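You operate a simulated robot arm through the tools that you are given. There is no shell and no other tool.

The job below is to be done with a simulated robot arm. You get a single attempt, and the scene is never put back.

## Task
Fit flange G7 on the black stand and tighten its nut.
Fine: swing the yellow arm in before the nut is run down, and leave it in; use the socket wrench from the round table and put it back; the other flange stays. Set down upright: socket wrench.

The check looks at the end state, three seconds after you hand in, the way a careful person would. Anything else that was tipped, shoved, dropped, spilled or broken makes it a failure.

## Robot
A 6-joint arm with a two-finger parallel gripper, fixed in place. Base frame: the origin is at the foot of the arm, x ahead of it, y to its left, z up; the work surface is at about z = 720. Readings come in mm, rad, newtons and seconds.
With the tool pointing down near the work surface it reaches from about 220 to 620 mm from the base axis. Its first joint turns from -1.152 to 1.152 rad. Payload 2.7 kg.
Tool frame: the origin (TCP) lies between the finger pads and is the grasp point; the fingertips stand 23 mm ahead of it; z points along the fingers, y is the line along which they close. The gripper opens to 94 mm. The fingers are 38 mm wide and 10 mm thick; the gripper's body (54 by 96 mm) begins 39 mm behind the TCP.
Orientation is that of the tool frame in the base frame, as a unit quaternion [x, y, z, w]. With the fingers straight down and closing along the base's y, the tool's x points along the base's -x, its y along +y and its z along -z.

## Interface
- The arm moves only by the tool jog_arm. Its argument "series" is a list of rows, each a list of 7 numbers: the shift along the base's x, y, z in units of 100 mm (1.0 is 100 mm), then the turn, a rotation vector about the base's x, y, z in units of 180 degrees (1.0 is 180 degrees), then the gripper command, from -1 (shut) to 1 (fully open), values between in proportion. In form: [[dx, dy, dz, rx, ry, rz, jaw], ...]. A call has 1 to 20 rows; each row is the pose to reach, as a shift and turn from the pose commanded when the call began. A call with a number of a shift or a turn outside -1 to 1 is refused whole. Rows are played at 5 a second. More than 50 mm and 0.15 rad between two rows, or a gripper value outside its range, and nothing of the call is played. Where a pose cannot be reached the arm comes as near as it can. A force on the tool above 40 N (or 10 N above the force at the start of the call, whichever is more), or a blocked arm, ends the call early, and 0.2 s more pass. Each finger travels about 45 mm/s and halts on what it meets, pressing with about 28 N; the grip force reading is that of the motor and also rises with nothing between the fingers. The clock runs only during rows and for 0.2 s after the last one: add rows that repeat a pose to give the fingers time. It gives the time, the measured TCP pose, the force on the tool (base axes), the opening and the grip force at its end, in the units of the frame above (readings bear some noise), with the torque about the TCP (base axes, N m) and any sound that the robot's microphone picked up.
- Cameras (640 x 400 px; columns grow to the right, rows downward): "scene" is fixed at [59.6, -420.3, 1407.8]; the picture's right is [0.90, -0.44, 0.00], its down [-0.23, -0.46, -0.86] and it looks along [0.38, 0.77, -0.52] (base axes); focal length 334 px, centre (320, 200). "wrist" rides on the gripper at [86, 16, -75] in the tool frame; the picture's right is [-0.18, 0.98, 0.00], its down [-0.58, -0.11, -0.81] and it looks along [-0.79, -0.15, 0.59] (tool axes); focal length 243 px, centre (320, 200). There is no depth. A picture from a camera that has moved, and an enlarged one, comes with that camera's place and axes in the base frame and with its lens.
- snapshot(camera): a new picture of that camera. No time passes.
- zoom(camera, box): a new picture of the part [left, top, right, bottom] of that camera's present view, enlarged. No time passes.
- hand_in(): hands the job in; it is judged then, once.

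Places have to be worked out from the pictures, the camera data and where the tool is seen. Open the gripper and draw the arm clear of the work before you hand the job in, unless the task says otherwise.

The tools are called as a command line: name --pt "numbers of a row" for each row, then --argument value for the rest, lists and objects as JSON in quotes. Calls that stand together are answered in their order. jog_arm: Moves the arm, as the interface text tells. Its arguments: {"type":"object","properties":{"series":{"type":"array"}},"required":["series"]} The other tools are called the same way: snapshot (camera) takes a picture; zoom (camera, box) takes an enlarged picture of a part of a camera's view; hand_in () hands the job in.

At the start:

```text
time_s: 0.0
tool_pos: [359.1, 151.9, 1174.9]
tool_rot: [0.001, 1.0, 0.001, 0.001]
contact_force: [0.9, 0.0, -0.1]
moment: [-0.01, -0.02, 0.0]
grip_width: 94.0
grip_force: 0.1
```

scene: 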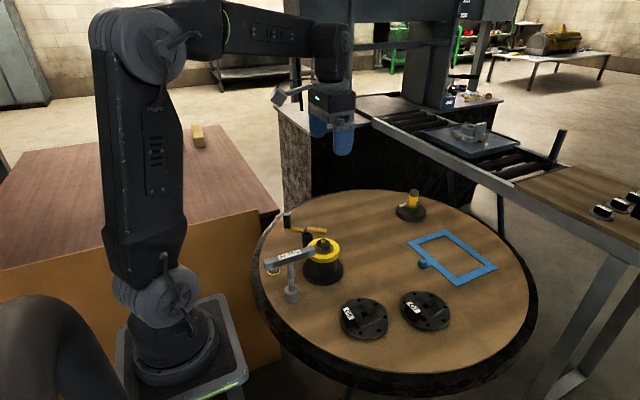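
wrist: 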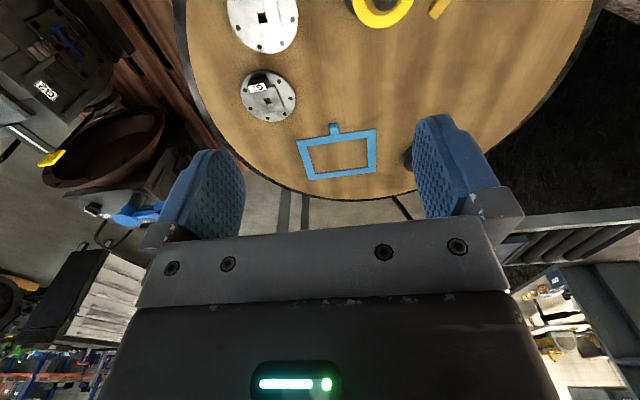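

I begin by looking closely at the round table, with its stand, flanges, wrench and yellow arm.

zoom --camera "scene" --box '[250, 180, 410, 280]'

zoom --camera "scene" --box '[320, 270, 480, 370]'

zoom --camera "scene" --box '[370, 180, 530, 280]'

zoom --camera "wrist" --box '[180, 0, 500, 200]'

```text
4.00 times, centred on (330, 230) of scene
camera zoom: at [59.6, -420.3, 1407.8], right [0.9, -0.44, 0.0], down [-0.23, -0.46, -0.86], along [0.38, 0.77, -0.52], focal length 1338 px, centre (280, 80)
```

zoom: 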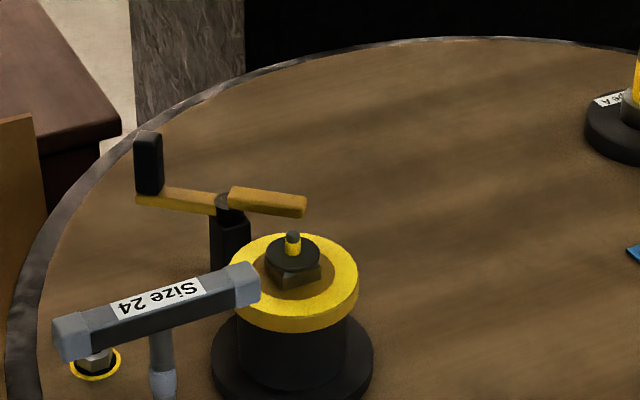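

```text
4.00 times, centred on (400, 320) of scene
camera zoom: at [59.6, -420.3, 1407.8], right [0.9, -0.44, 0.0], down [-0.23, -0.46, -0.86], along [0.38, 0.77, -0.52], focal length 1338 px, centre (0, -280)
```

zoom: 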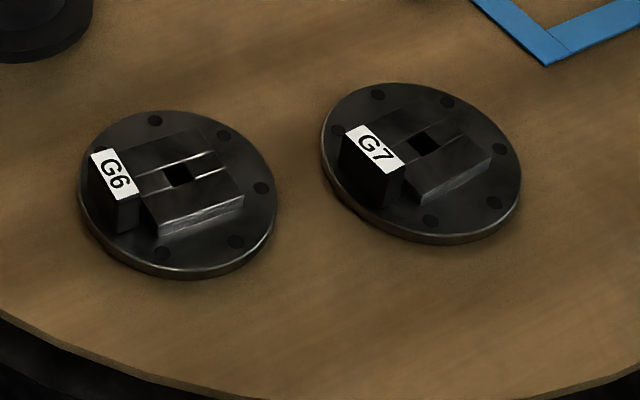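

```text
4.00 times, centred on (450, 230) of scene
camera zoom: at [59.6, -420.3, 1407.8], right [0.9, -0.44, 0.0], down [-0.23, -0.46, -0.86], along [0.38, 0.77, -0.52], focal length 1338 px, centre (-200, 80)
```

zoom: 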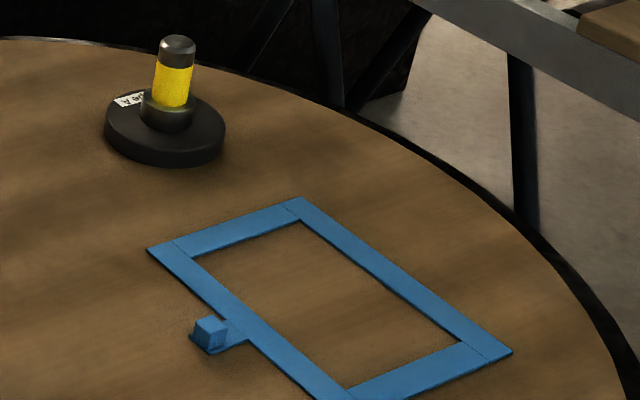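

```text
2.00 times, centred on (340, 100) of wrist
camera zoom: at [272.6, 165.8, 1249.9], right [0.19, 0.98, 0.0], down [0.58, -0.11, 0.81], along [0.79, -0.15, -0.59], focal length 485 px, centre (280, 400)
```

zoom: 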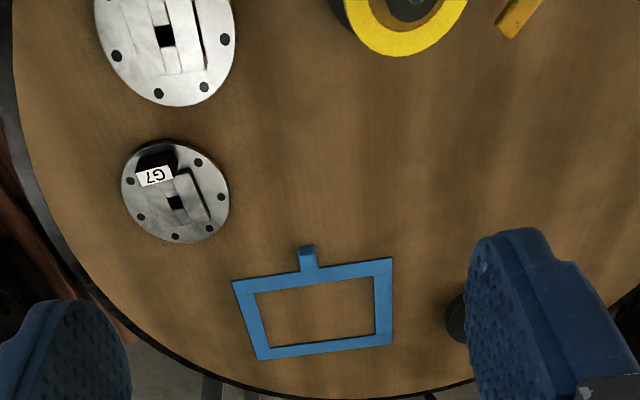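

The stand with the yellow ring seems to be the target. I zoom in further on the stand, wrench and swing arm.

zoom --camera "scene" --box '[258, 240, 322, 310]'

zoom --camera "scene" --box '[295, 225, 351, 290]'

zoom --camera "scene" --box '[275, 200, 335, 250]'

zoom --camera "scene" --box '[390, 180, 440, 225]'

```text
5.71 times, centred on (290, 275) of scene
camera zoom: at [59.6, -420.3, 1407.8], right [0.9, -0.44, 0.0], down [-0.23, -0.46, -0.86], along [0.38, 0.77, -0.52], focal length 1912 px, centre (491, -229)
```

zoom: 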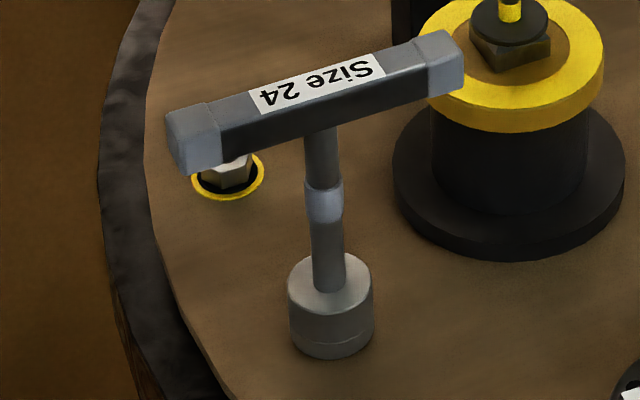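

```text
6.15 times, centred on (323, 258) of scene
camera zoom: at [59.6, -420.3, 1407.8], right [0.9, -0.44, 0.0], down [-0.23, -0.46, -0.86], along [0.38, 0.77, -0.52], focal length 2059 px, centre (302, -154)
```

zoom: 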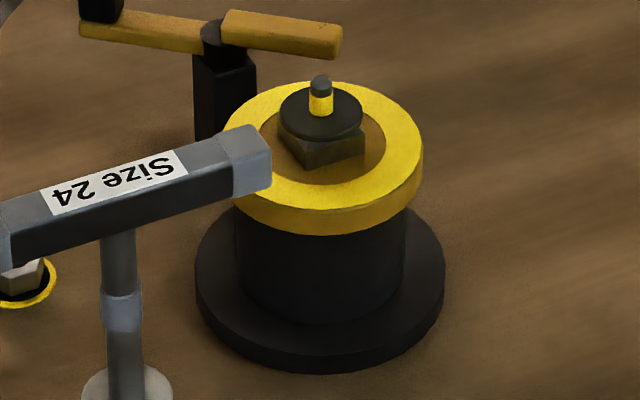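

```text
8.00 times, centred on (305, 225) of scene
camera zoom: at [59.6, -420.3, 1407.8], right [0.9, -0.44, 0.0], down [-0.23, -0.46, -0.86], along [0.38, 0.77, -0.52], focal length 2676 px, centre (440, 0)
```

zoom: 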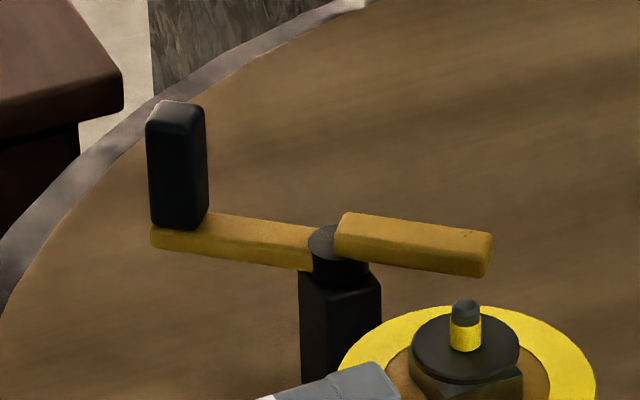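

```text
8.89 times, centred on (415, 202) of scene
camera zoom: at [59.6, -420.3, 1407.8], right [0.9, -0.44, 0.0], down [-0.23, -0.46, -0.86], along [0.38, 0.77, -0.52], focal length 2974 px, centre (-524, 178)
```

zoom: 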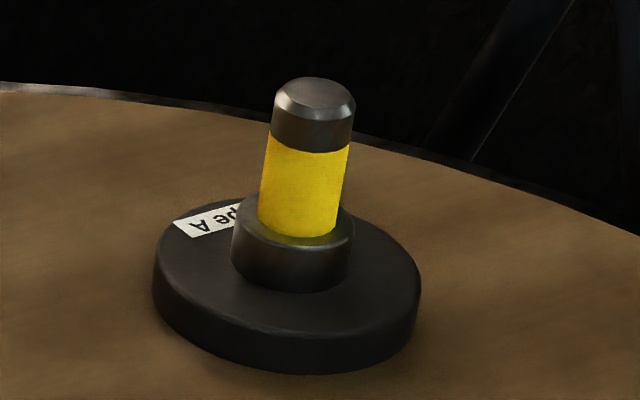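

There is a loose nut in a yellow ring, the T-handled wrench standing on its socket, and the stand with a stud. I move high above the table and tilt the wrist camera down onto the stand for a better view.

jog_arm --pt "-0.25 0.25 -0.2 0 0.0417 0 1" --pt "-0.5 0.5 -0.4 0 0.0833 0 1" --pt "-0.75 0.75 -0.6 0 0.125 0 1" --pt "-1.0 1.0 -0.8 0 0.1667 0 1" --pt "-1.0 1.0 -0.8 0 0.1667 0 1" --pt "-1.0 1.0 -0.8 0 0.1667 0 1"

snapshot --camera "wrist"

snapshot --camera "scene"

```text
time_s: 1.4
tool_pos: [258.8, 252.7, 1096.1]
tool_rot: [0.001, 0.966, 0.001, -0.259]
contact_force: [-0.2, 0.2, 0.3]
moment: [-0.02, 0.0, 0.0]
grip_width: 94.0
grip_force: 0.1
```

```text
taken
camera wrist: at [221.2, 266.4, 1204.5], right [0.16, 0.98, -0.09], down [0.91, -0.11, 0.41], along [0.39, -0.15, -0.91], focal length 243 px, centre (320, 200)
```

wrist: 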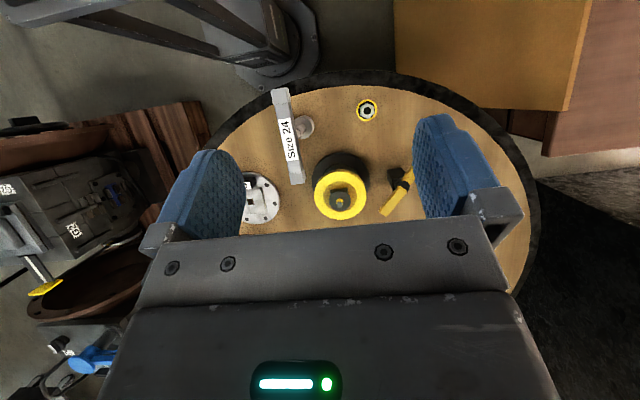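

```text
taken
```

scene: 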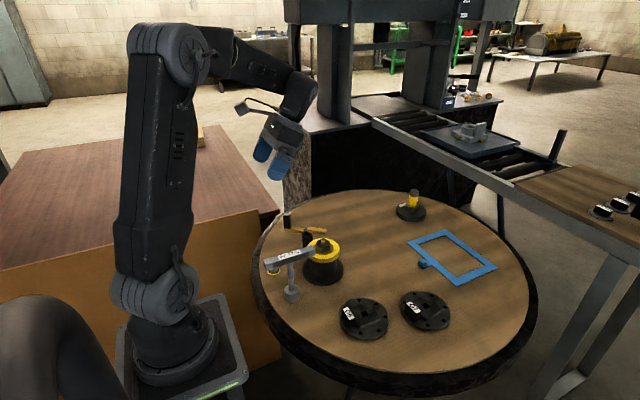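

The view is good; I enlarge the area with the stand, wrench, nut and swing arm.

zoom --camera "wrist" --box '[240, 80, 430, 220]'

zoom --camera "wrist" --box '[300, 140, 380, 220]'

zoom --camera "wrist" --box '[260, 80, 330, 190]'

zoom --camera "wrist" --box '[340, 85, 395, 135]'

```text
2.86 times, centred on (335, 150) of wrist
camera zoom: at [221.2, 266.4, 1204.5], right [0.16, 0.98, -0.09], down [0.91, -0.11, 0.41], along [0.39, -0.15, -0.91], focal length 693 px, centre (277, 343)
```

zoom: 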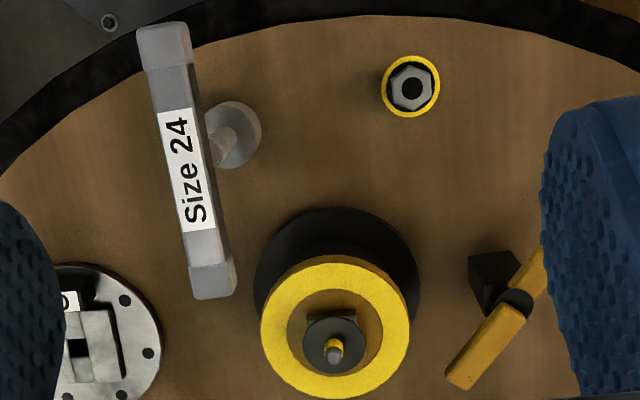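

```text
5.00 times, centred on (340, 180) of wrist
camera zoom: at [221.2, 266.4, 1204.5], right [0.16, 0.98, -0.09], down [0.91, -0.11, 0.41], along [0.39, -0.15, -0.91], focal length 1213 px, centre (220, 300)
```

zoom: 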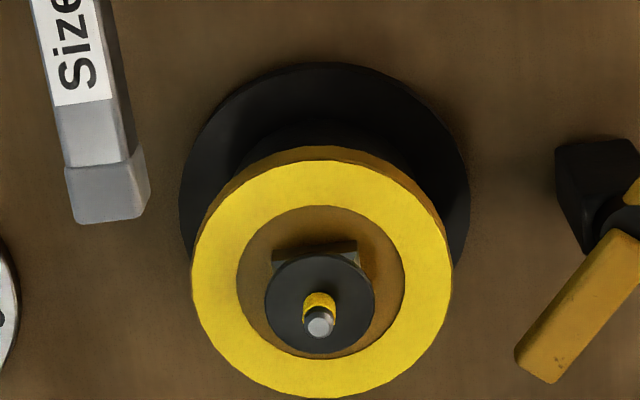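

```text
3.64 times, centred on (295, 135) of wrist
camera zoom: at [221.2, 266.4, 1204.5], right [0.16, 0.98, -0.09], down [0.91, -0.11, 0.41], along [0.39, -0.15, -0.91], focal length 882 px, centre (411, 436)
```

zoom: 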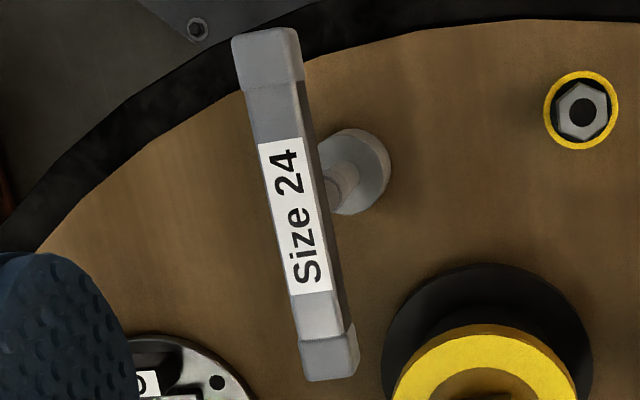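

```text
8.00 times, centred on (368, 110) of wrist
camera zoom: at [221.2, 266.4, 1204.5], right [0.16, 0.98, -0.09], down [0.91, -0.11, 0.41], along [0.39, -0.15, -0.91], focal length 1941 px, centre (-60, 920)
```

zoom: 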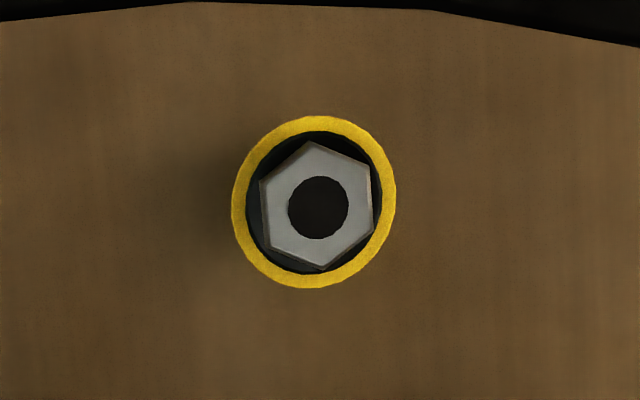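

The nut sits at about (258, 303) and the stand at about (390, 235), with a square block, a disc and a stud on top. I move over to inspect G7 and G6.

jog_arm --pt "0.25 -0.25 -0.22 0 0 0 1" --pt "0.5 -0.5 -0.45 0 0 0 1" --pt "0.75 -0.75 -0.67 0 0 0 1" --pt "1.0 -1.0 -0.9 0 0 0 1" --pt "1.0 -1.0 -0.9 0 0 0 1"

jog_arm --pt "0.2 -0.25 -0.15 0 0 0 1" --pt "0.4 -0.5 -0.3 0 0 0 1" --pt "0.6 -0.75 -0.45 0 0 0 1" --pt "0.8 -1.0 -0.6 0 0 0 1" --pt "0.8 -1.0 -0.6 0 0 0 1"

snapshot --camera "wrist"

```text
time_s: 2.6
tool_pos: [359.2, 151.9, 1004.6]
tool_rot: [0.001, 0.966, 0.001, -0.258]
contact_force: [-0.8, 0.7, 0.0]
moment: [-0.01, -0.01, -0.01]
grip_width: 93.9
grip_force: 0.0
```

```text
time_s: 3.8
tool_pos: [439.2, 48.9, 944.4]
tool_rot: [0.001, 0.966, 0.001, -0.258]
contact_force: [-0.8, 0.6, 0.4]
moment: [-0.01, 0.01, 0.05]
grip_width: 94.1
grip_force: 0.1
```

```text
taken
camera wrist: at [401.5, 63.3, 1053.3], right [0.16, 0.98, -0.09], down [0.91, -0.11, 0.41], along [0.39, -0.15, -0.91], focal length 243 px, centre (320, 200)
```

wrist: 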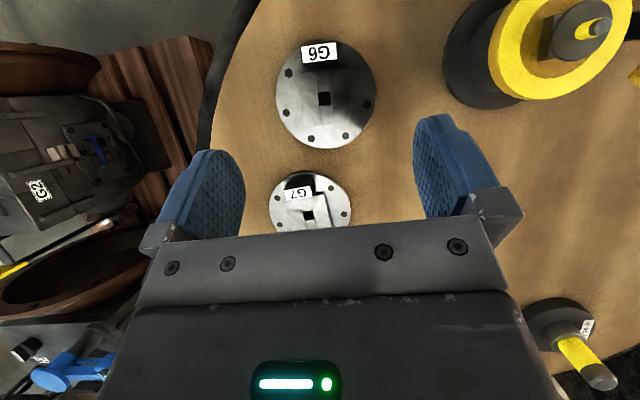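

Both flanges are in view; I enlarge each and the stand top.

zoom --camera "wrist" --box '[260, 165, 360, 235]'

zoom --camera "wrist" --box '[260, 30, 390, 160]'

zoom --camera "wrist" --box '[430, 0, 640, 120]'

zoom --camera "scene" --box '[395, 285, 455, 335]'

```text
5.71 times, centred on (310, 200) of wrist
camera zoom: at [401.5, 63.3, 1053.3], right [0.16, 0.98, -0.09], down [0.91, -0.11, 0.41], along [0.39, -0.15, -0.91], focal length 1386 px, centre (377, 200)
```

zoom: 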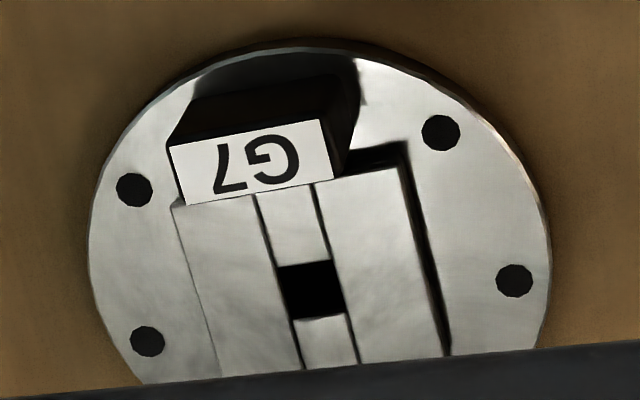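

```text
3.08 times, centred on (325, 95) of wrist
camera zoom: at [401.5, 63.3, 1053.3], right [0.16, 0.98, -0.09], down [0.91, -0.11, 0.41], along [0.39, -0.15, -0.91], focal length 746 px, centre (305, 523)
```

zoom: 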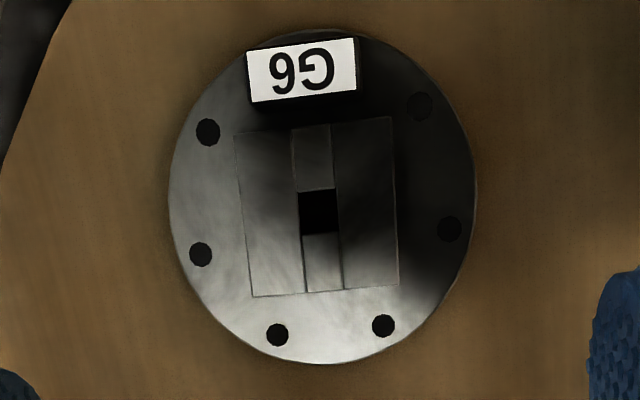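

```text
3.05 times, centred on (535, 60) of wrist
camera zoom: at [401.5, 63.3, 1053.3], right [0.16, 0.98, -0.09], down [0.91, -0.11, 0.41], along [0.39, -0.15, -0.91], focal length 739 px, centre (-335, 627)
```

zoom: 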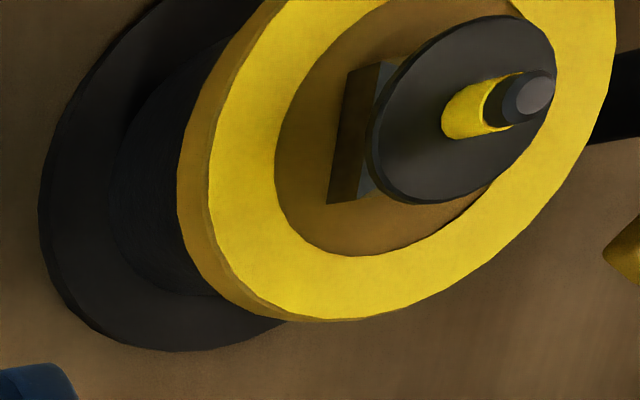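

```text
8.00 times, centred on (425, 310) of scene
camera zoom: at [59.6, -420.3, 1407.8], right [0.9, -0.44, 0.0], down [-0.23, -0.46, -0.86], along [0.38, 0.77, -0.52], focal length 2676 px, centre (-520, -680)
```

zoom: 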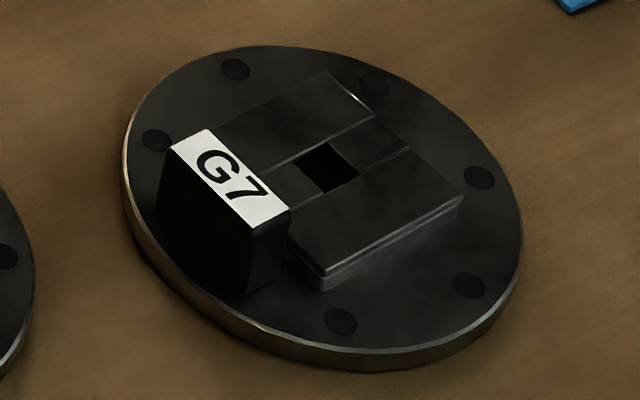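

The flanges have a 60 mm square hub, a small square hole and a labelled lug. I now level the tool and turn it to get a low side view of the stand from the -y side.

jog_arm --pt "-0.1 0.05 0 0 -0.0417 0 1" --pt "-0.2 0.1 0 0 -0.0833 0 1" --pt "-0.3 0.15 0 0 -0.125 0 1" --pt "-0.39 0.2 0 0 -0.1667 0 1" --pt "-0.39 0.2 0 0 -0.1667 0 1"

jog_arm --pt "0 0 0 0 0 0.0455 1" --pt "0 0 0 0 0 0.091 1" --pt "0 0 0 0 0 0.1365 1" --pt "0 0 0 0 0 0.182 1" --pt "0 0 0 0 0 0.2275 1" --pt "0 0 0 0 0 0.273 1" --pt "0 0 0 0 0 0.3185 1" --pt "0 0 0 0 0 0.364 1" --pt "0 0 0 0 0 0.4095 1" --pt "0 0 0 0 0 0.455 1" --pt "0 0 0 0 0 0.5 1" --pt "0 0 0 0 0 0.5 1"

snapshot --camera "wrist"

snapshot --camera "scene"

```text
time_s: 5.0
tool_pos: [400.0, 70.3, 944.8]
tool_rot: [0.0, 1.0, 0.0, 0.001]
contact_force: [0.4, -0.2, -0.7]
moment: [-0.01, 0.05, -0.01]
grip_width: 93.8
grip_force: 0.0
```

```text
time_s: 7.6
tool_pos: [400.2, 70.4, 943.2]
tool_rot: [0.708, -0.706, -0.002, 0.001]
contact_force: [0.0, -0.7, 0.2]
moment: [0.02, -0.01, 0.03]
grip_width: 94.2
grip_force: 0.0
```

```text
taken
camera wrist: at [384.0, -17.3, 1019.9], right [-0.98, 0.18, 0.0], down [0.11, 0.58, 0.81], along [0.15, 0.79, -0.59], focal length 243 px, centre (320, 200)
```

wrist: 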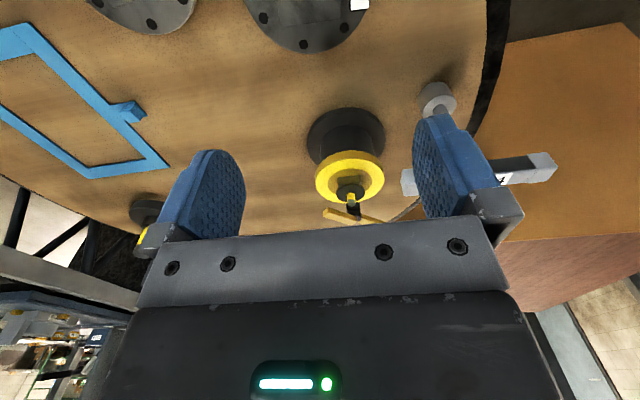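

```text
taken
```

scene: 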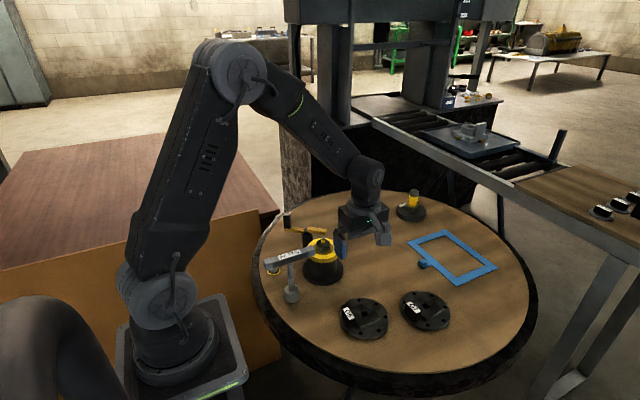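

The picture is upside-down (its lower edge is up in the world). I lower and pitch the tool so the camera looks nearly horizontally at the stand.

jog_arm --pt "0 0 -0.2 0.0417 0 0 1" --pt "0 0 -0.4 0.0833 0 0 1" --pt "0 0 -0.6 0.125 0 0 1" --pt "0 0 -0.75 0.1667 0 0 1" --pt "0 0 -0.75 0.1667 0 0 1"

snapshot --camera "wrist"

zoom --camera "wrist" --box '[270, 60, 430, 180]'

```text
time_s: 8.8
tool_pos: [401.1, 70.8, 868.2]
tool_rot: [-0.682, 0.683, 0.185, 0.184]
contact_force: [0.5, -0.1, 0.0]
moment: [-0.01, 0.01, 0.0]
grip_width: 94.0
grip_force: 0.1
```

```text
taken
camera wrist: at [384.3, -42.6, 890.5], right [-0.98, 0.16, 0.09], down [0.11, 0.1, 0.99], along [0.15, 0.98, -0.11], focal length 243 px, centre (320, 200)
```

wrist: 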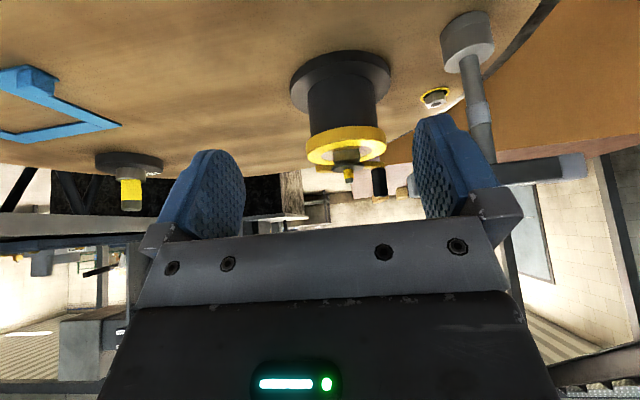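

```text
3.33 times, centred on (350, 120) of wrist
camera zoom: at [384.3, -42.6, 890.5], right [-0.98, 0.16, 0.09], down [0.11, 0.1, 0.99], along [0.15, 0.98, -0.11], focal length 809 px, centre (220, 467)
```

zoom: 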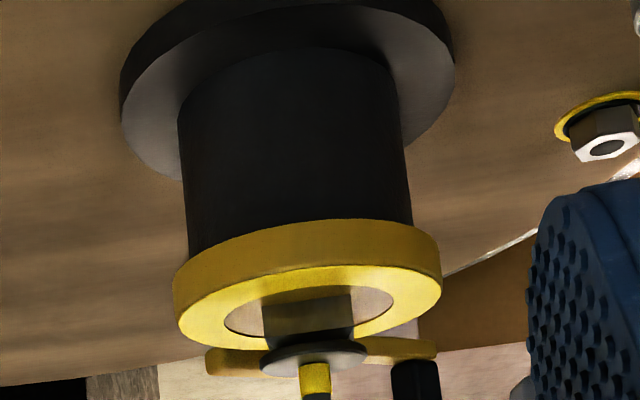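

I enlarge the stand's top.

zoom --camera "wrist" --box '[300, 120, 400, 200]'

zoom --camera "wrist" --box '[325, 140, 375, 190]'

zoom --camera "wrist" --box '[410, 10, 590, 200]'

```text
5.00 times, centred on (350, 160) of wrist
camera zoom: at [384.3, -42.6, 890.5], right [-0.98, 0.16, 0.09], down [0.11, 0.1, 0.99], along [0.15, 0.98, -0.11], focal length 1213 px, centre (170, 400)
```

zoom: 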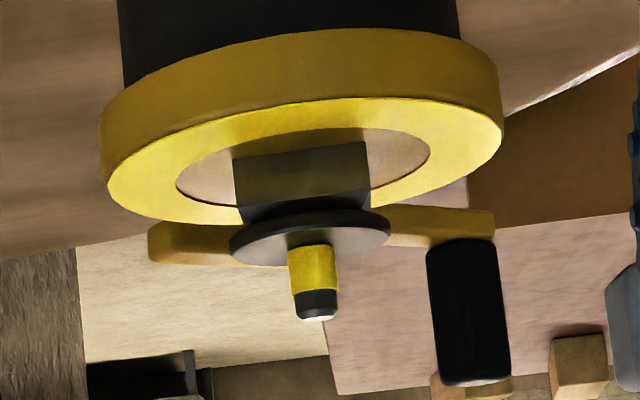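

```text
8.00 times, centred on (350, 165) of wrist
camera zoom: at [384.3, -42.6, 890.5], right [-0.98, 0.16, 0.09], down [0.11, 0.1, 0.99], along [0.15, 0.98, -0.11], focal length 1941 px, centre (80, 480)
```

zoom: 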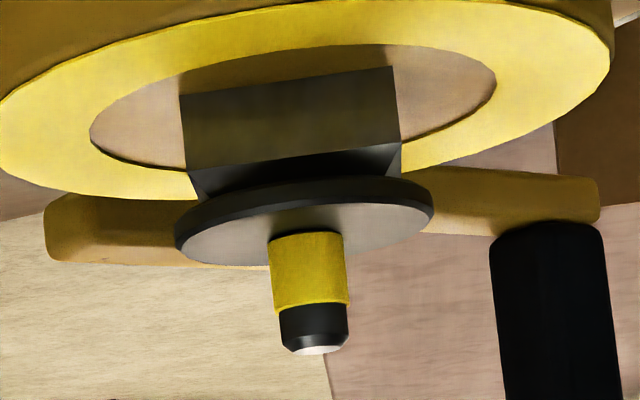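

```text
2.11 times, centred on (500, 105) of wrist
camera zoom: at [384.3, -42.6, 890.5], right [-0.98, 0.16, 0.09], down [0.11, 0.1, 0.99], along [0.15, 0.98, -0.11], focal length 511 px, centre (-59, 400)
```

zoom: 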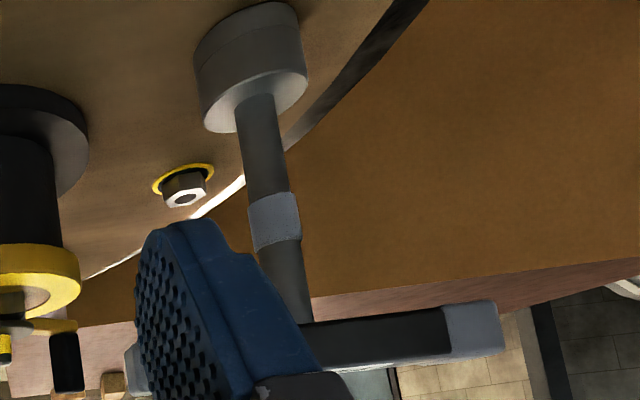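

The stand top carries a 30 mm square spigot, then a thin disc about 36 mm across, then a roughly 11 mm stud with its tip near z≈835. I need a close look at the yellow arm, so I go up, unturn the tool and view from the robot side.

jog_arm --pt "0 0 0.25 -0.0417 0 0 1" --pt "0 0 0.5 -0.0833 0 0 1" --pt "0 0 0.75 -0.125 0 0 1" --pt "0 0 1.0 -0.168 0 0 1" --pt "0 0 1.0 -0.168 0 0 1"

jog_arm --pt "-0.1 0.09 0 0 0 -0.0455 1" --pt "-0.2 0.18 0 0 0 -0.091 1" --pt "-0.3 0.27 0 0 0 -0.1365 1" --pt "-0.4 0.36 0 0 0 -0.182 1" --pt "-0.5 0.45 0 0 0 -0.2275 1" --pt "-0.6 0.54 0 0 0 -0.273 1" --pt "-0.7 0.63 0 0 0 -0.3185 1" --pt "-0.8 0.72 0 0 0 -0.364 1" --pt "-0.9 0.81 0 0 0 -0.4095 1" --pt "-1.0 0.9 0 0 0 -0.455 1" --pt "-1.0 1.0 0 0 0 -0.5 1" --pt "-1.0 1.0 0 0 0 -0.5 1"

jog_arm --pt "-0.05 0.4 0 0 0 0 1" --pt "-0.1 0.8 -0.1 0 0 0 1" --pt "-0.1 1.0 -0.5 0 0 0 1" --pt "-0.1 1.0 -0.9 0 0 0 1" --pt "-0.1 1.0 -0.9 0 0 0 1"

snapshot --camera "wrist"

```text
time_s: 10.0
tool_pos: [400.0, 72.0, 969.6]
tool_rot: [-0.707, 0.707, -0.001, -0.002]
contact_force: [0.1, -0.3, -0.1]
moment: [0.02, 0.02, -0.01]
grip_width: 93.8
grip_force: 0.0
```

```text
time_s: 12.6
tool_pos: [298.6, 171.4, 968.5]
tool_rot: [0.002, 1.0, 0.001, -0.002]
contact_force: [-0.3, -0.4, 0.2]
moment: [-0.01, -0.03, 0.0]
grip_width: 94.2
grip_force: 0.1
```

```text
time_s: 13.8
tool_pos: [289.9, 271.8, 877.8]
tool_rot: [0.001, 1.0, 0.002, -0.002]
contact_force: [0.4, 0.3, -0.2]
moment: [0.02, 0.02, -0.01]
grip_width: 93.6
grip_force: 0.2
```

```text
taken
camera wrist: at [204.0, 286.3, 953.7], right [0.19, 0.98, 0.0], down [0.58, -0.11, 0.8], along [0.79, -0.15, -0.59], focal length 243 px, centre (320, 200)
```

wrist: 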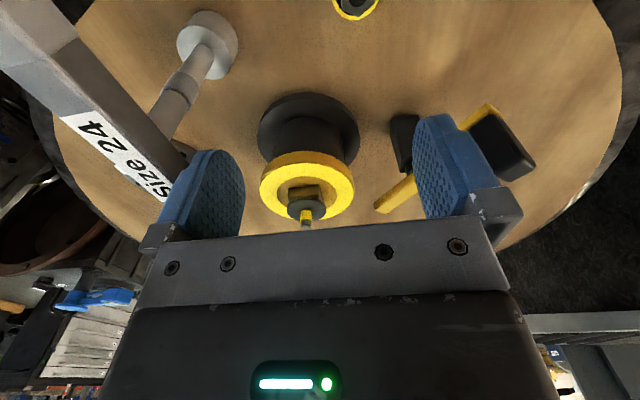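

The wrench handle is near my left finger, so I move away from it in +y to view the yellow arm.

jog_arm --pt "0 0.3 0 0 0 0 1" --pt "0 0.6 0 0 0 0 1" --pt "0 0.9 0.0 0 0 0 1" --pt "0 0.9 0.0 0 0 0 1"

snapshot --camera "wrist"

zoom --camera "wrist" --box '[220, 80, 420, 220]'

```text
time_s: 14.8
tool_pos: [290.1, 362.6, 878.4]
tool_rot: [0.001, 1.0, 0.001, -0.001]
contact_force: [0.1, 0.4, 0.2]
moment: [0.01, 0.02, 0.03]
grip_width: 93.9
grip_force: 0.0
```

```text
taken
camera wrist: at [204.3, 376.9, 954.3], right [0.19, 0.98, 0.0], down [0.58, -0.11, 0.8], along [0.79, -0.15, -0.59], focal length 243 px, centre (320, 200)
```

wrist: 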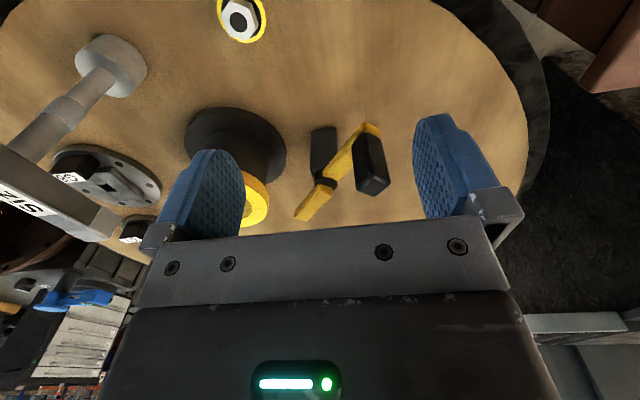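

```text
2.86 times, centred on (320, 150) of wrist
camera zoom: at [204.3, 376.9, 954.3], right [0.19, 0.98, 0.0], down [0.58, -0.11, 0.8], along [0.79, -0.15, -0.59], focal length 693 px, centre (320, 343)
```

zoom: 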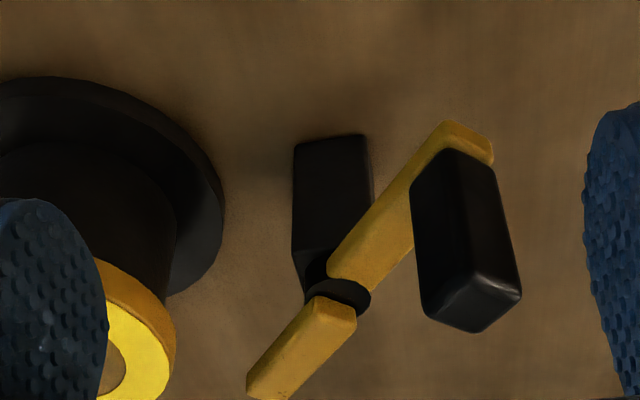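

The lever looks straight, with its pivot near (394, 349) and blade tip near (446, 311), but the heights are unsure. I pitch the tool so the camera looks nearly horizontally at the stand and arm from the robot side, keeping clear of the wrench.

jog_arm --pt "-0.07 -0.15 0 0 -0.0417 0 1" --pt "-0.14 -0.3 -0.1 0 -0.0833 0 1" --pt "-0.21 -0.45 -0.2 0 -0.125 0 1" --pt "-0.28 -0.55 -0.35 0 -0.1667 0 1" --pt "-0.28 -0.55 -0.5 0 -0.1667 0 1" --pt "-0.28 -0.55 -0.5 0 -0.1667 0 1"

snapshot --camera "wrist"

zoom --camera "wrist" --box '[240, 80, 440, 205]'

snapshot --camera "scene"

```text
time_s: 16.2
tool_pos: [262.4, 305.3, 830.1]
tool_rot: [0.001, 0.966, 0.002, 0.258]
contact_force: [0.1, -0.4, -0.8]
moment: [0.01, 0.02, -0.01]
grip_width: 94.2
grip_force: 0.1
```

```text
taken
camera wrist: at [150.5, 320.5, 852.3], right [0.16, 0.98, 0.09], down [0.1, -0.11, 0.99], along [0.98, -0.15, -0.12], focal length 243 px, centre (320, 200)
```

wrist: 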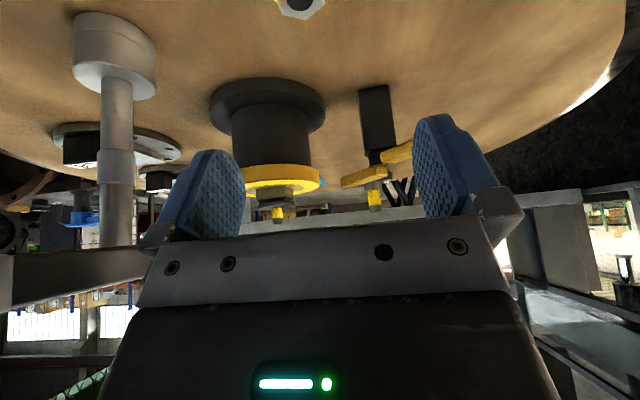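

```text
3.20 times, centred on (340, 142) of wrist
camera zoom: at [150.5, 320.5, 852.3], right [0.16, 0.98, 0.09], down [0.1, -0.11, 0.99], along [0.98, -0.15, -0.12], focal length 776 px, centre (256, 384)
```

zoom: 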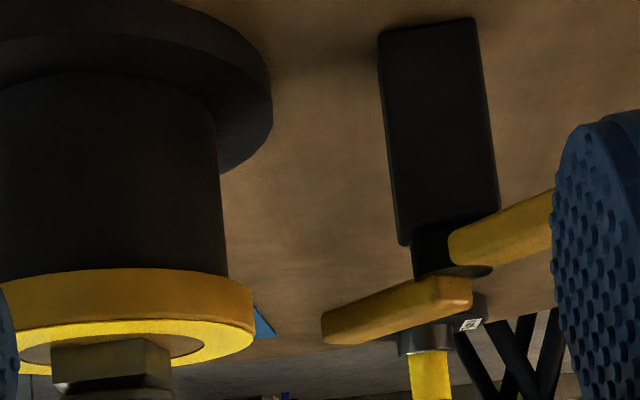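

```text
taken
```

scene: 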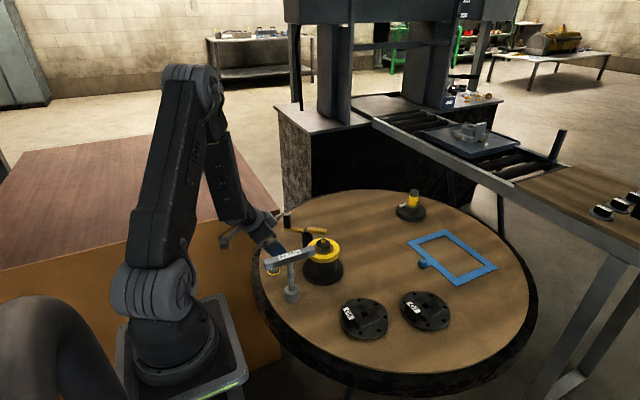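

I zoom in on the stand top and the arm from this low view.

zoom --camera "wrist" --box '[236, 150, 332, 210]'

zoom --camera "wrist" --box '[325, 120, 421, 180]'

zoom --camera "wrist" --box '[30, 100, 206, 210]'

```text
6.67 times, centred on (284, 180) of wrist
camera zoom: at [150.5, 320.5, 852.3], right [0.16, 0.98, 0.09], down [0.1, -0.11, 0.99], along [0.98, -0.15, -0.12], focal length 1618 px, centre (560, 333)
```

zoom: 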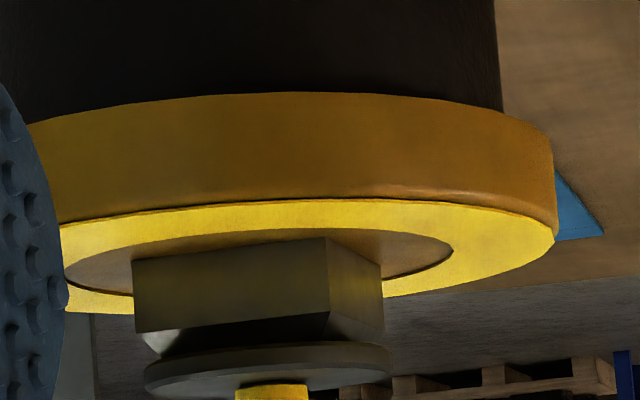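

```text
6.67 times, centred on (373, 150) of wrist
camera zoom: at [150.5, 320.5, 852.3], right [0.16, 0.98, 0.09], down [0.1, -0.11, 0.99], along [0.98, -0.15, -0.12], focal length 1618 px, centre (-33, 533)
```

zoom: 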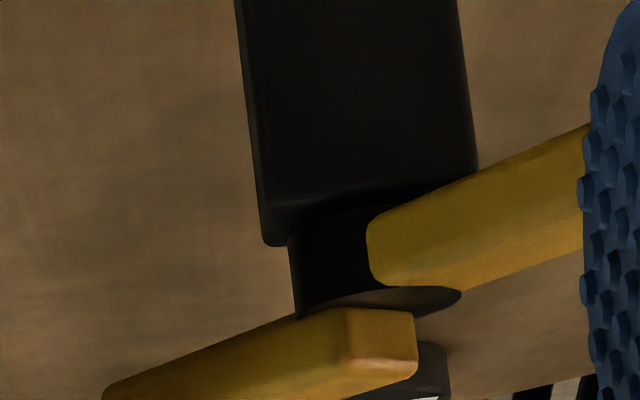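

```text
3.64 times, centred on (118, 155) of wrist
camera zoom: at [150.5, 320.5, 852.3], right [0.16, 0.98, 0.09], down [0.1, -0.11, 0.99], along [0.98, -0.15, -0.12], focal length 882 px, centre (1054, 364)
```

zoom: 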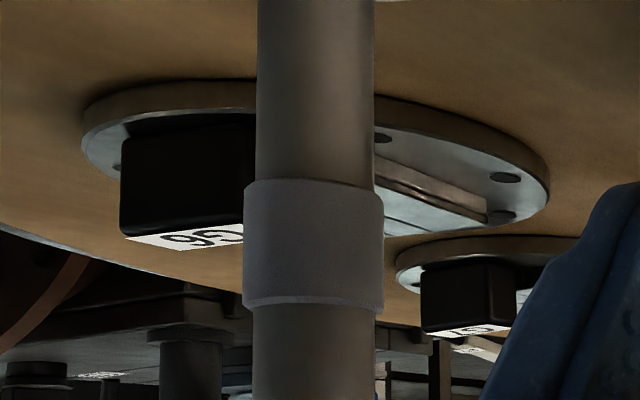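

The spigot has a chamfered lead-in with a thin washer-like disc above it. I level the tool and move above the stand for an aligned top view.

jog_arm --pt "0 0 0.25 0 0.0417 0 1" --pt "0.05 0 0.5 0 0.0833 0 1" --pt "0.1 0 0.75 0 0.125 0 1" --pt "0.3 -0.1 1.0 0 0.1667 0 1" --pt "0.6 -0.3 1.0 0 0.1667 0 1" --pt "1.0 -0.5 1.0 0 0.1667 0 1" --pt "1.0 -0.65 1.0 0 0.1667 0 1" --pt "1.0 -0.65 1.0 0 0.1667 0 1"

jog_arm --pt "0.15 -0.02 0 0 0 0 1" --pt "0.3 -0.03 0 0 0 0 1" --pt "0.3 -0.03 0 0 0 0 1"

snapshot --camera "wrist"

zoom --camera "wrist" --box '[240, 20, 400, 120]'

```text
time_s: 18.0
tool_pos: [362.5, 240.7, 929.1]
tool_rot: [-0.001, 1.0, 0.002, -0.002]
contact_force: [-0.5, -0.2, -0.1]
moment: [-0.01, 0.0, 0.01]
grip_width: 94.2
grip_force: 0.1
```

```text
time_s: 18.8
tool_pos: [392.5, 236.9, 928.9]
tool_rot: [0.0, 1.0, 0.001, -0.002]
contact_force: [0.4, 0.5, 0.3]
moment: [0.0, -0.04, 0.04]
grip_width: 93.9
grip_force: 0.1
```

```text
taken
camera wrist: at [306.4, 252.3, 1005.6], right [0.18, 0.98, 0.0], down [0.58, -0.11, 0.8], along [0.79, -0.15, -0.59], focal length 243 px, centre (320, 200)
```

wrist: 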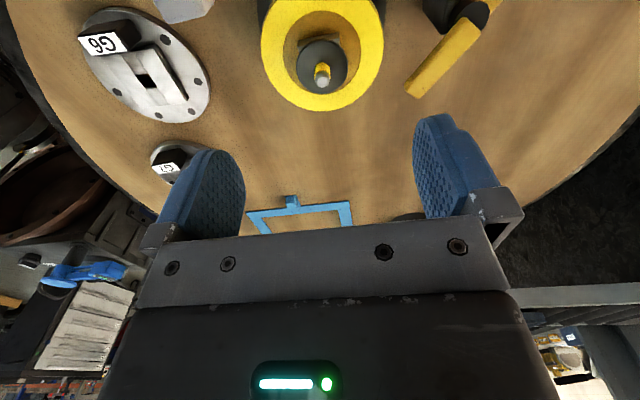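

```text
4.00 times, centred on (320, 70) of wrist
camera zoom: at [306.4, 252.3, 1005.6], right [0.18, 0.98, 0.0], down [0.58, -0.11, 0.8], along [0.79, -0.15, -0.59], focal length 970 px, centre (320, 720)
```

zoom: 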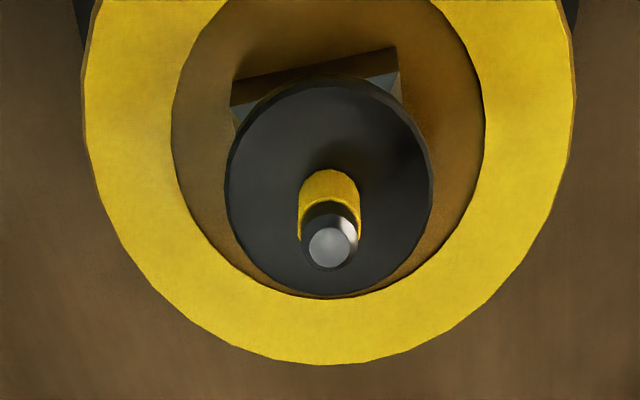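

The stud axis is near (394.5, 238.8), and the square spigot is turned roughly 20° CCW. I close the gripper and touch the stud tip gently from above to learn its exact height.

jog_arm --pt "0.02 0.02 -0.1 0 0 0 -1" --pt "0.02 0.02 -0.2 0 0 0 -1" --pt "0.02 0.02 -0.3 0 0 0 -1" --pt "0.02 0.02 -0.4 0 0 0 -1" --pt "0.02 0.02 -0.45 0 0 0 -1" --pt "0.02 0.02 -0.5 0 0 0 -1" --pt "0.02 0.02 -0.5 0 0 0 -1"

jog_arm --pt "0 0 -0.03 0 0 0 -1" --pt "0 0 -0.06 0 0 0 -1" --pt "0 0 -0.09 0 0 0 -1" --pt "0 0 -0.12 0 0 0 -1" --pt "0 0 -0.15 0 0 0 -1" --pt "0 0 -0.18 0 0 0 -1" --pt "0 0 -0.2 0 0 0 -1" --pt "0 0 -0.22 0 0 0 -1" --pt "0 0 -0.24 0 0 0 -1" --pt "0 0 -0.26 0 0 0 -1" --pt "0 0 -0.28 0 0 0 -1" --pt "0 0 -0.3 0 0 0 -1" --pt "0 0 -0.32 0 0 0 -1" --pt "0 0 -0.34 0 0 0 -1"

```text
time_s: 20.4
tool_pos: [395.2, 240.0, 879.5]
tool_rot: [0.0, 1.0, 0.003, -0.001]
contact_force: [1.3, -0.1, 0.4]
moment: [0.02, -0.02, -0.01]
grip_width: 0.0
grip_force: 28.0
```

```text
time_s: 21.9
tool_pos: [394.1, 241.3, 865.0]
tool_rot: [0.001, 1.0, 0.002, 0.0]
contact_force: [-1.8, -0.2, 3.2]
moment: [0.0, 0.04, 0.02]
grip_width: 0.0
grip_force: 28.2
stopped in row 7: the force on the tool passed its limit at 46 N (the readings are from after the stop); the commanded pose is now the measured one
```

Contact puts the stud tip at z≈842, so the disc is at about 821.5–825, the spigot top about 817 and the ring top about 808. I rise, open a little and turn 6°, then descend to try gripping the thin disc to see whether it is loose.

jog_arm --pt "0 0 0.15 0 0 0 -1" --pt "0 -0.02 0.2 0 0 0.033 0.3" --pt "0 -0.02 0.2 0 0 0.033 0.3" --pt "0 -0.02 0.2 0 0 0.033 0.3" --pt "0 -0.02 0.2 0 0 0.033 0.3" --pt "0 -0.02 0.2 0 0 0.033 0.3"

jog_arm --pt "0 0 -0.1 0 0 0 0.3" --pt "0 0 -0.2 0 0 0 0.3" --pt "0 0 -0.3 0 0 0 0.3" --pt "0 0 -0.36 0 0 0 0.3" --pt "0 0 -0.4 0 0 0 0.3" --pt "0 0 -0.41 0 0 0 0.3"

zoom --camera "scene" --box '[290, 215, 370, 265]'

snapshot --camera "wrist"

```text
time_s: 23.3
tool_pos: [393.4, 238.5, 884.8]
tool_rot: [-0.052, 0.999, 0.002, -0.001]
contact_force: [-0.1, -0.1, -0.4]
moment: [-0.01, 0.01, 0.0]
grip_width: 60.8
grip_force: 0.0
```

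```text
time_s: 24.7
tool_pos: [394.2, 238.7, 843.1]
tool_rot: [-0.052, 0.999, 0.002, 0.0]
contact_force: [0.0, 0.3, -0.5]
moment: [-0.01, -0.02, 0.04]
grip_width: 61.1
grip_force: 0.1
```

```text
8.00 times, centred on (330, 240) of scene
camera zoom: at [59.6, -420.3, 1407.8], right [0.9, -0.44, 0.0], down [-0.23, -0.46, -0.86], along [0.38, 0.77, -0.52], focal length 2676 px, centre (240, -120)
```

zoom: 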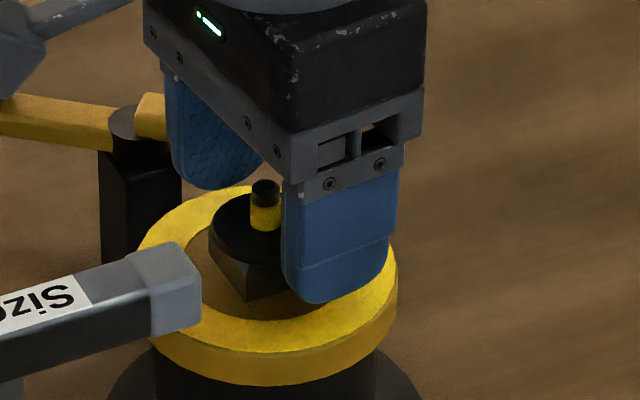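

```text
taken
camera wrist: at [306.7, 244.2, 918.8], right [0.08, 1.0, 0.0], down [0.59, -0.05, 0.81], along [0.8, -0.06, -0.59], focal length 243 px, centre (320, 200)
```

wrist: 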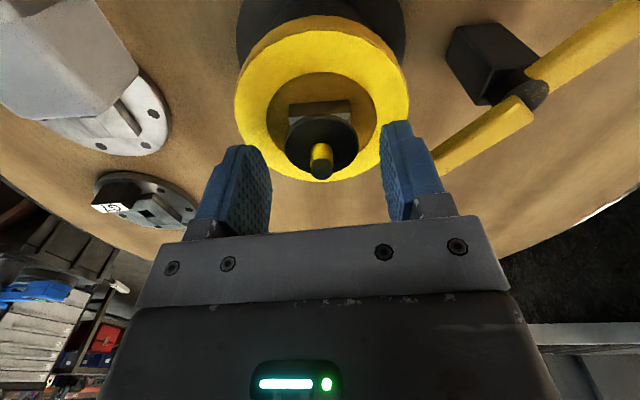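

Both fingers straddle the disc. I close on it and watch the width.

jog_arm --pt "0 0 0 0 0 0 -0.15" --pt "0 0 0 0 0 0 -0.3" --pt "0 0 0 0 0 0 -0.45" --pt "0 0 0 0 0 0 -0.45" --pt "0 0 0 0 0 0 -0.45"

zoom --camera "wrist" --box '[240, 80, 400, 180]'

```text
time_s: 25.9
tool_pos: [394.9, 239.4, 844.0]
tool_rot: [-0.053, 0.999, 0.002, 0.0]
contact_force: [-1.5, 6.0, 6.2]
moment: [0.19, 0.19, -0.03]
grip_width: 28.4
grip_force: 3.0
```

```text
4.00 times, centred on (320, 130) of wrist
camera zoom: at [306.8, 244.7, 919.3], right [0.08, 1.0, 0.0], down [0.59, -0.05, 0.81], along [0.8, -0.06, -0.59], focal length 970 px, centre (320, 480)
```

zoom: 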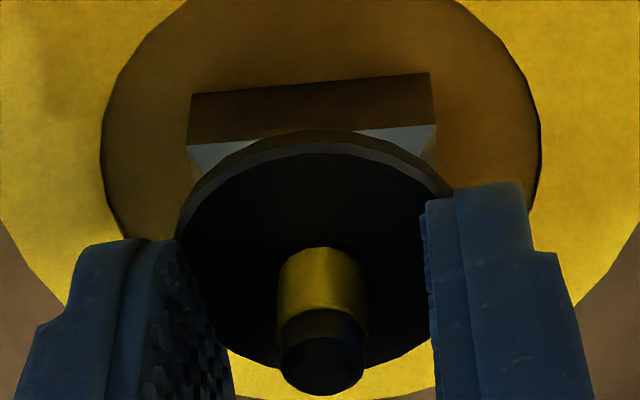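

The fingertips seem to ride on top of the disc (upward force, width 28), so the disc is a few millimetres lower than I thought. I reopen, go 4 mm lower and close again gently.

jog_arm --pt "0 0 0.02 0 0 0 0.0" --pt "0 0 0.02 0 0 0 0.1" --pt "0 0 0.0 0 0 0 0.2" --pt "0 0 -0.02 0 0 0 0.2" --pt "0 0 -0.04 0 0 0 0.2" --pt "0 0 -0.04 0 0 0 0.2"

jog_arm --pt "0 0 0 0 0 0 -0.1" --pt "0 0 0 0 0 0 -0.2" --pt "0 0 0 0 0 0 -0.25" --pt "0 0 0 0 0 0 -0.3" --pt "0 0 0 0 0 0 -0.35" --pt "0 0 0 0 0 0 -0.35"

zoom --camera "wrist" --box '[240, 80, 400, 180]'

zoom --camera "scene" --box '[290, 215, 370, 265]'

```text
time_s: 27.3
tool_pos: [394.5, 239.0, 839.9]
tool_rot: [-0.051, 0.999, 0.002, 0.0]
contact_force: [0.4, 0.8, 0.4]
moment: [-0.02, 0.01, 0.0]
grip_width: 56.3
grip_force: 0.1
```

```text
time_s: 28.7
tool_pos: [393.9, 238.6, 838.9]
tool_rot: [-0.051, 0.999, 0.001, 0.0]
contact_force: [-2.0, 5.4, -0.8]
moment: [0.08, 0.0, -0.01]
grip_width: 32.7
grip_force: 2.7
```

```text
4.00 times, centred on (320, 130) of wrist
camera zoom: at [306.9, 244.3, 915.5], right [0.08, 1.0, 0.0], down [0.59, -0.05, 0.81], along [0.8, -0.06, -0.59], focal length 970 px, centre (320, 480)
```

zoom: 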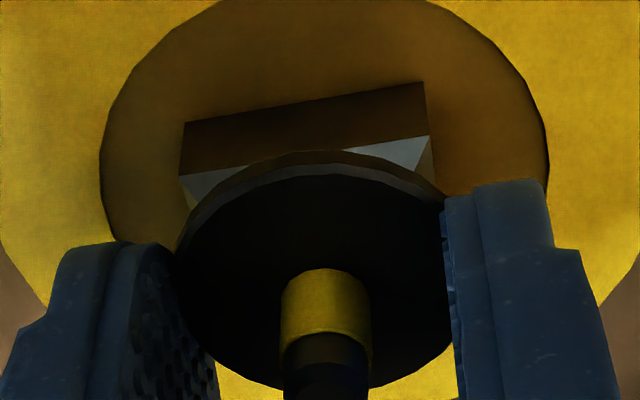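

```text
8.00 times, centred on (330, 240) of scene
camera zoom: at [59.6, -420.2, 1407.8], right [0.9, -0.44, 0.0], down [-0.23, -0.46, -0.86], along [0.38, 0.77, -0.52], focal length 2676 px, centre (240, -120)
```

zoom: 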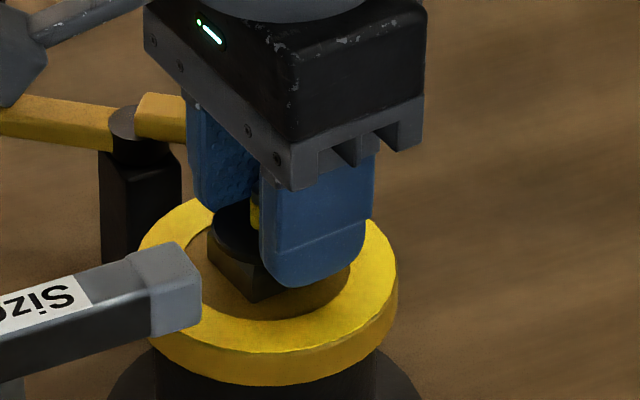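

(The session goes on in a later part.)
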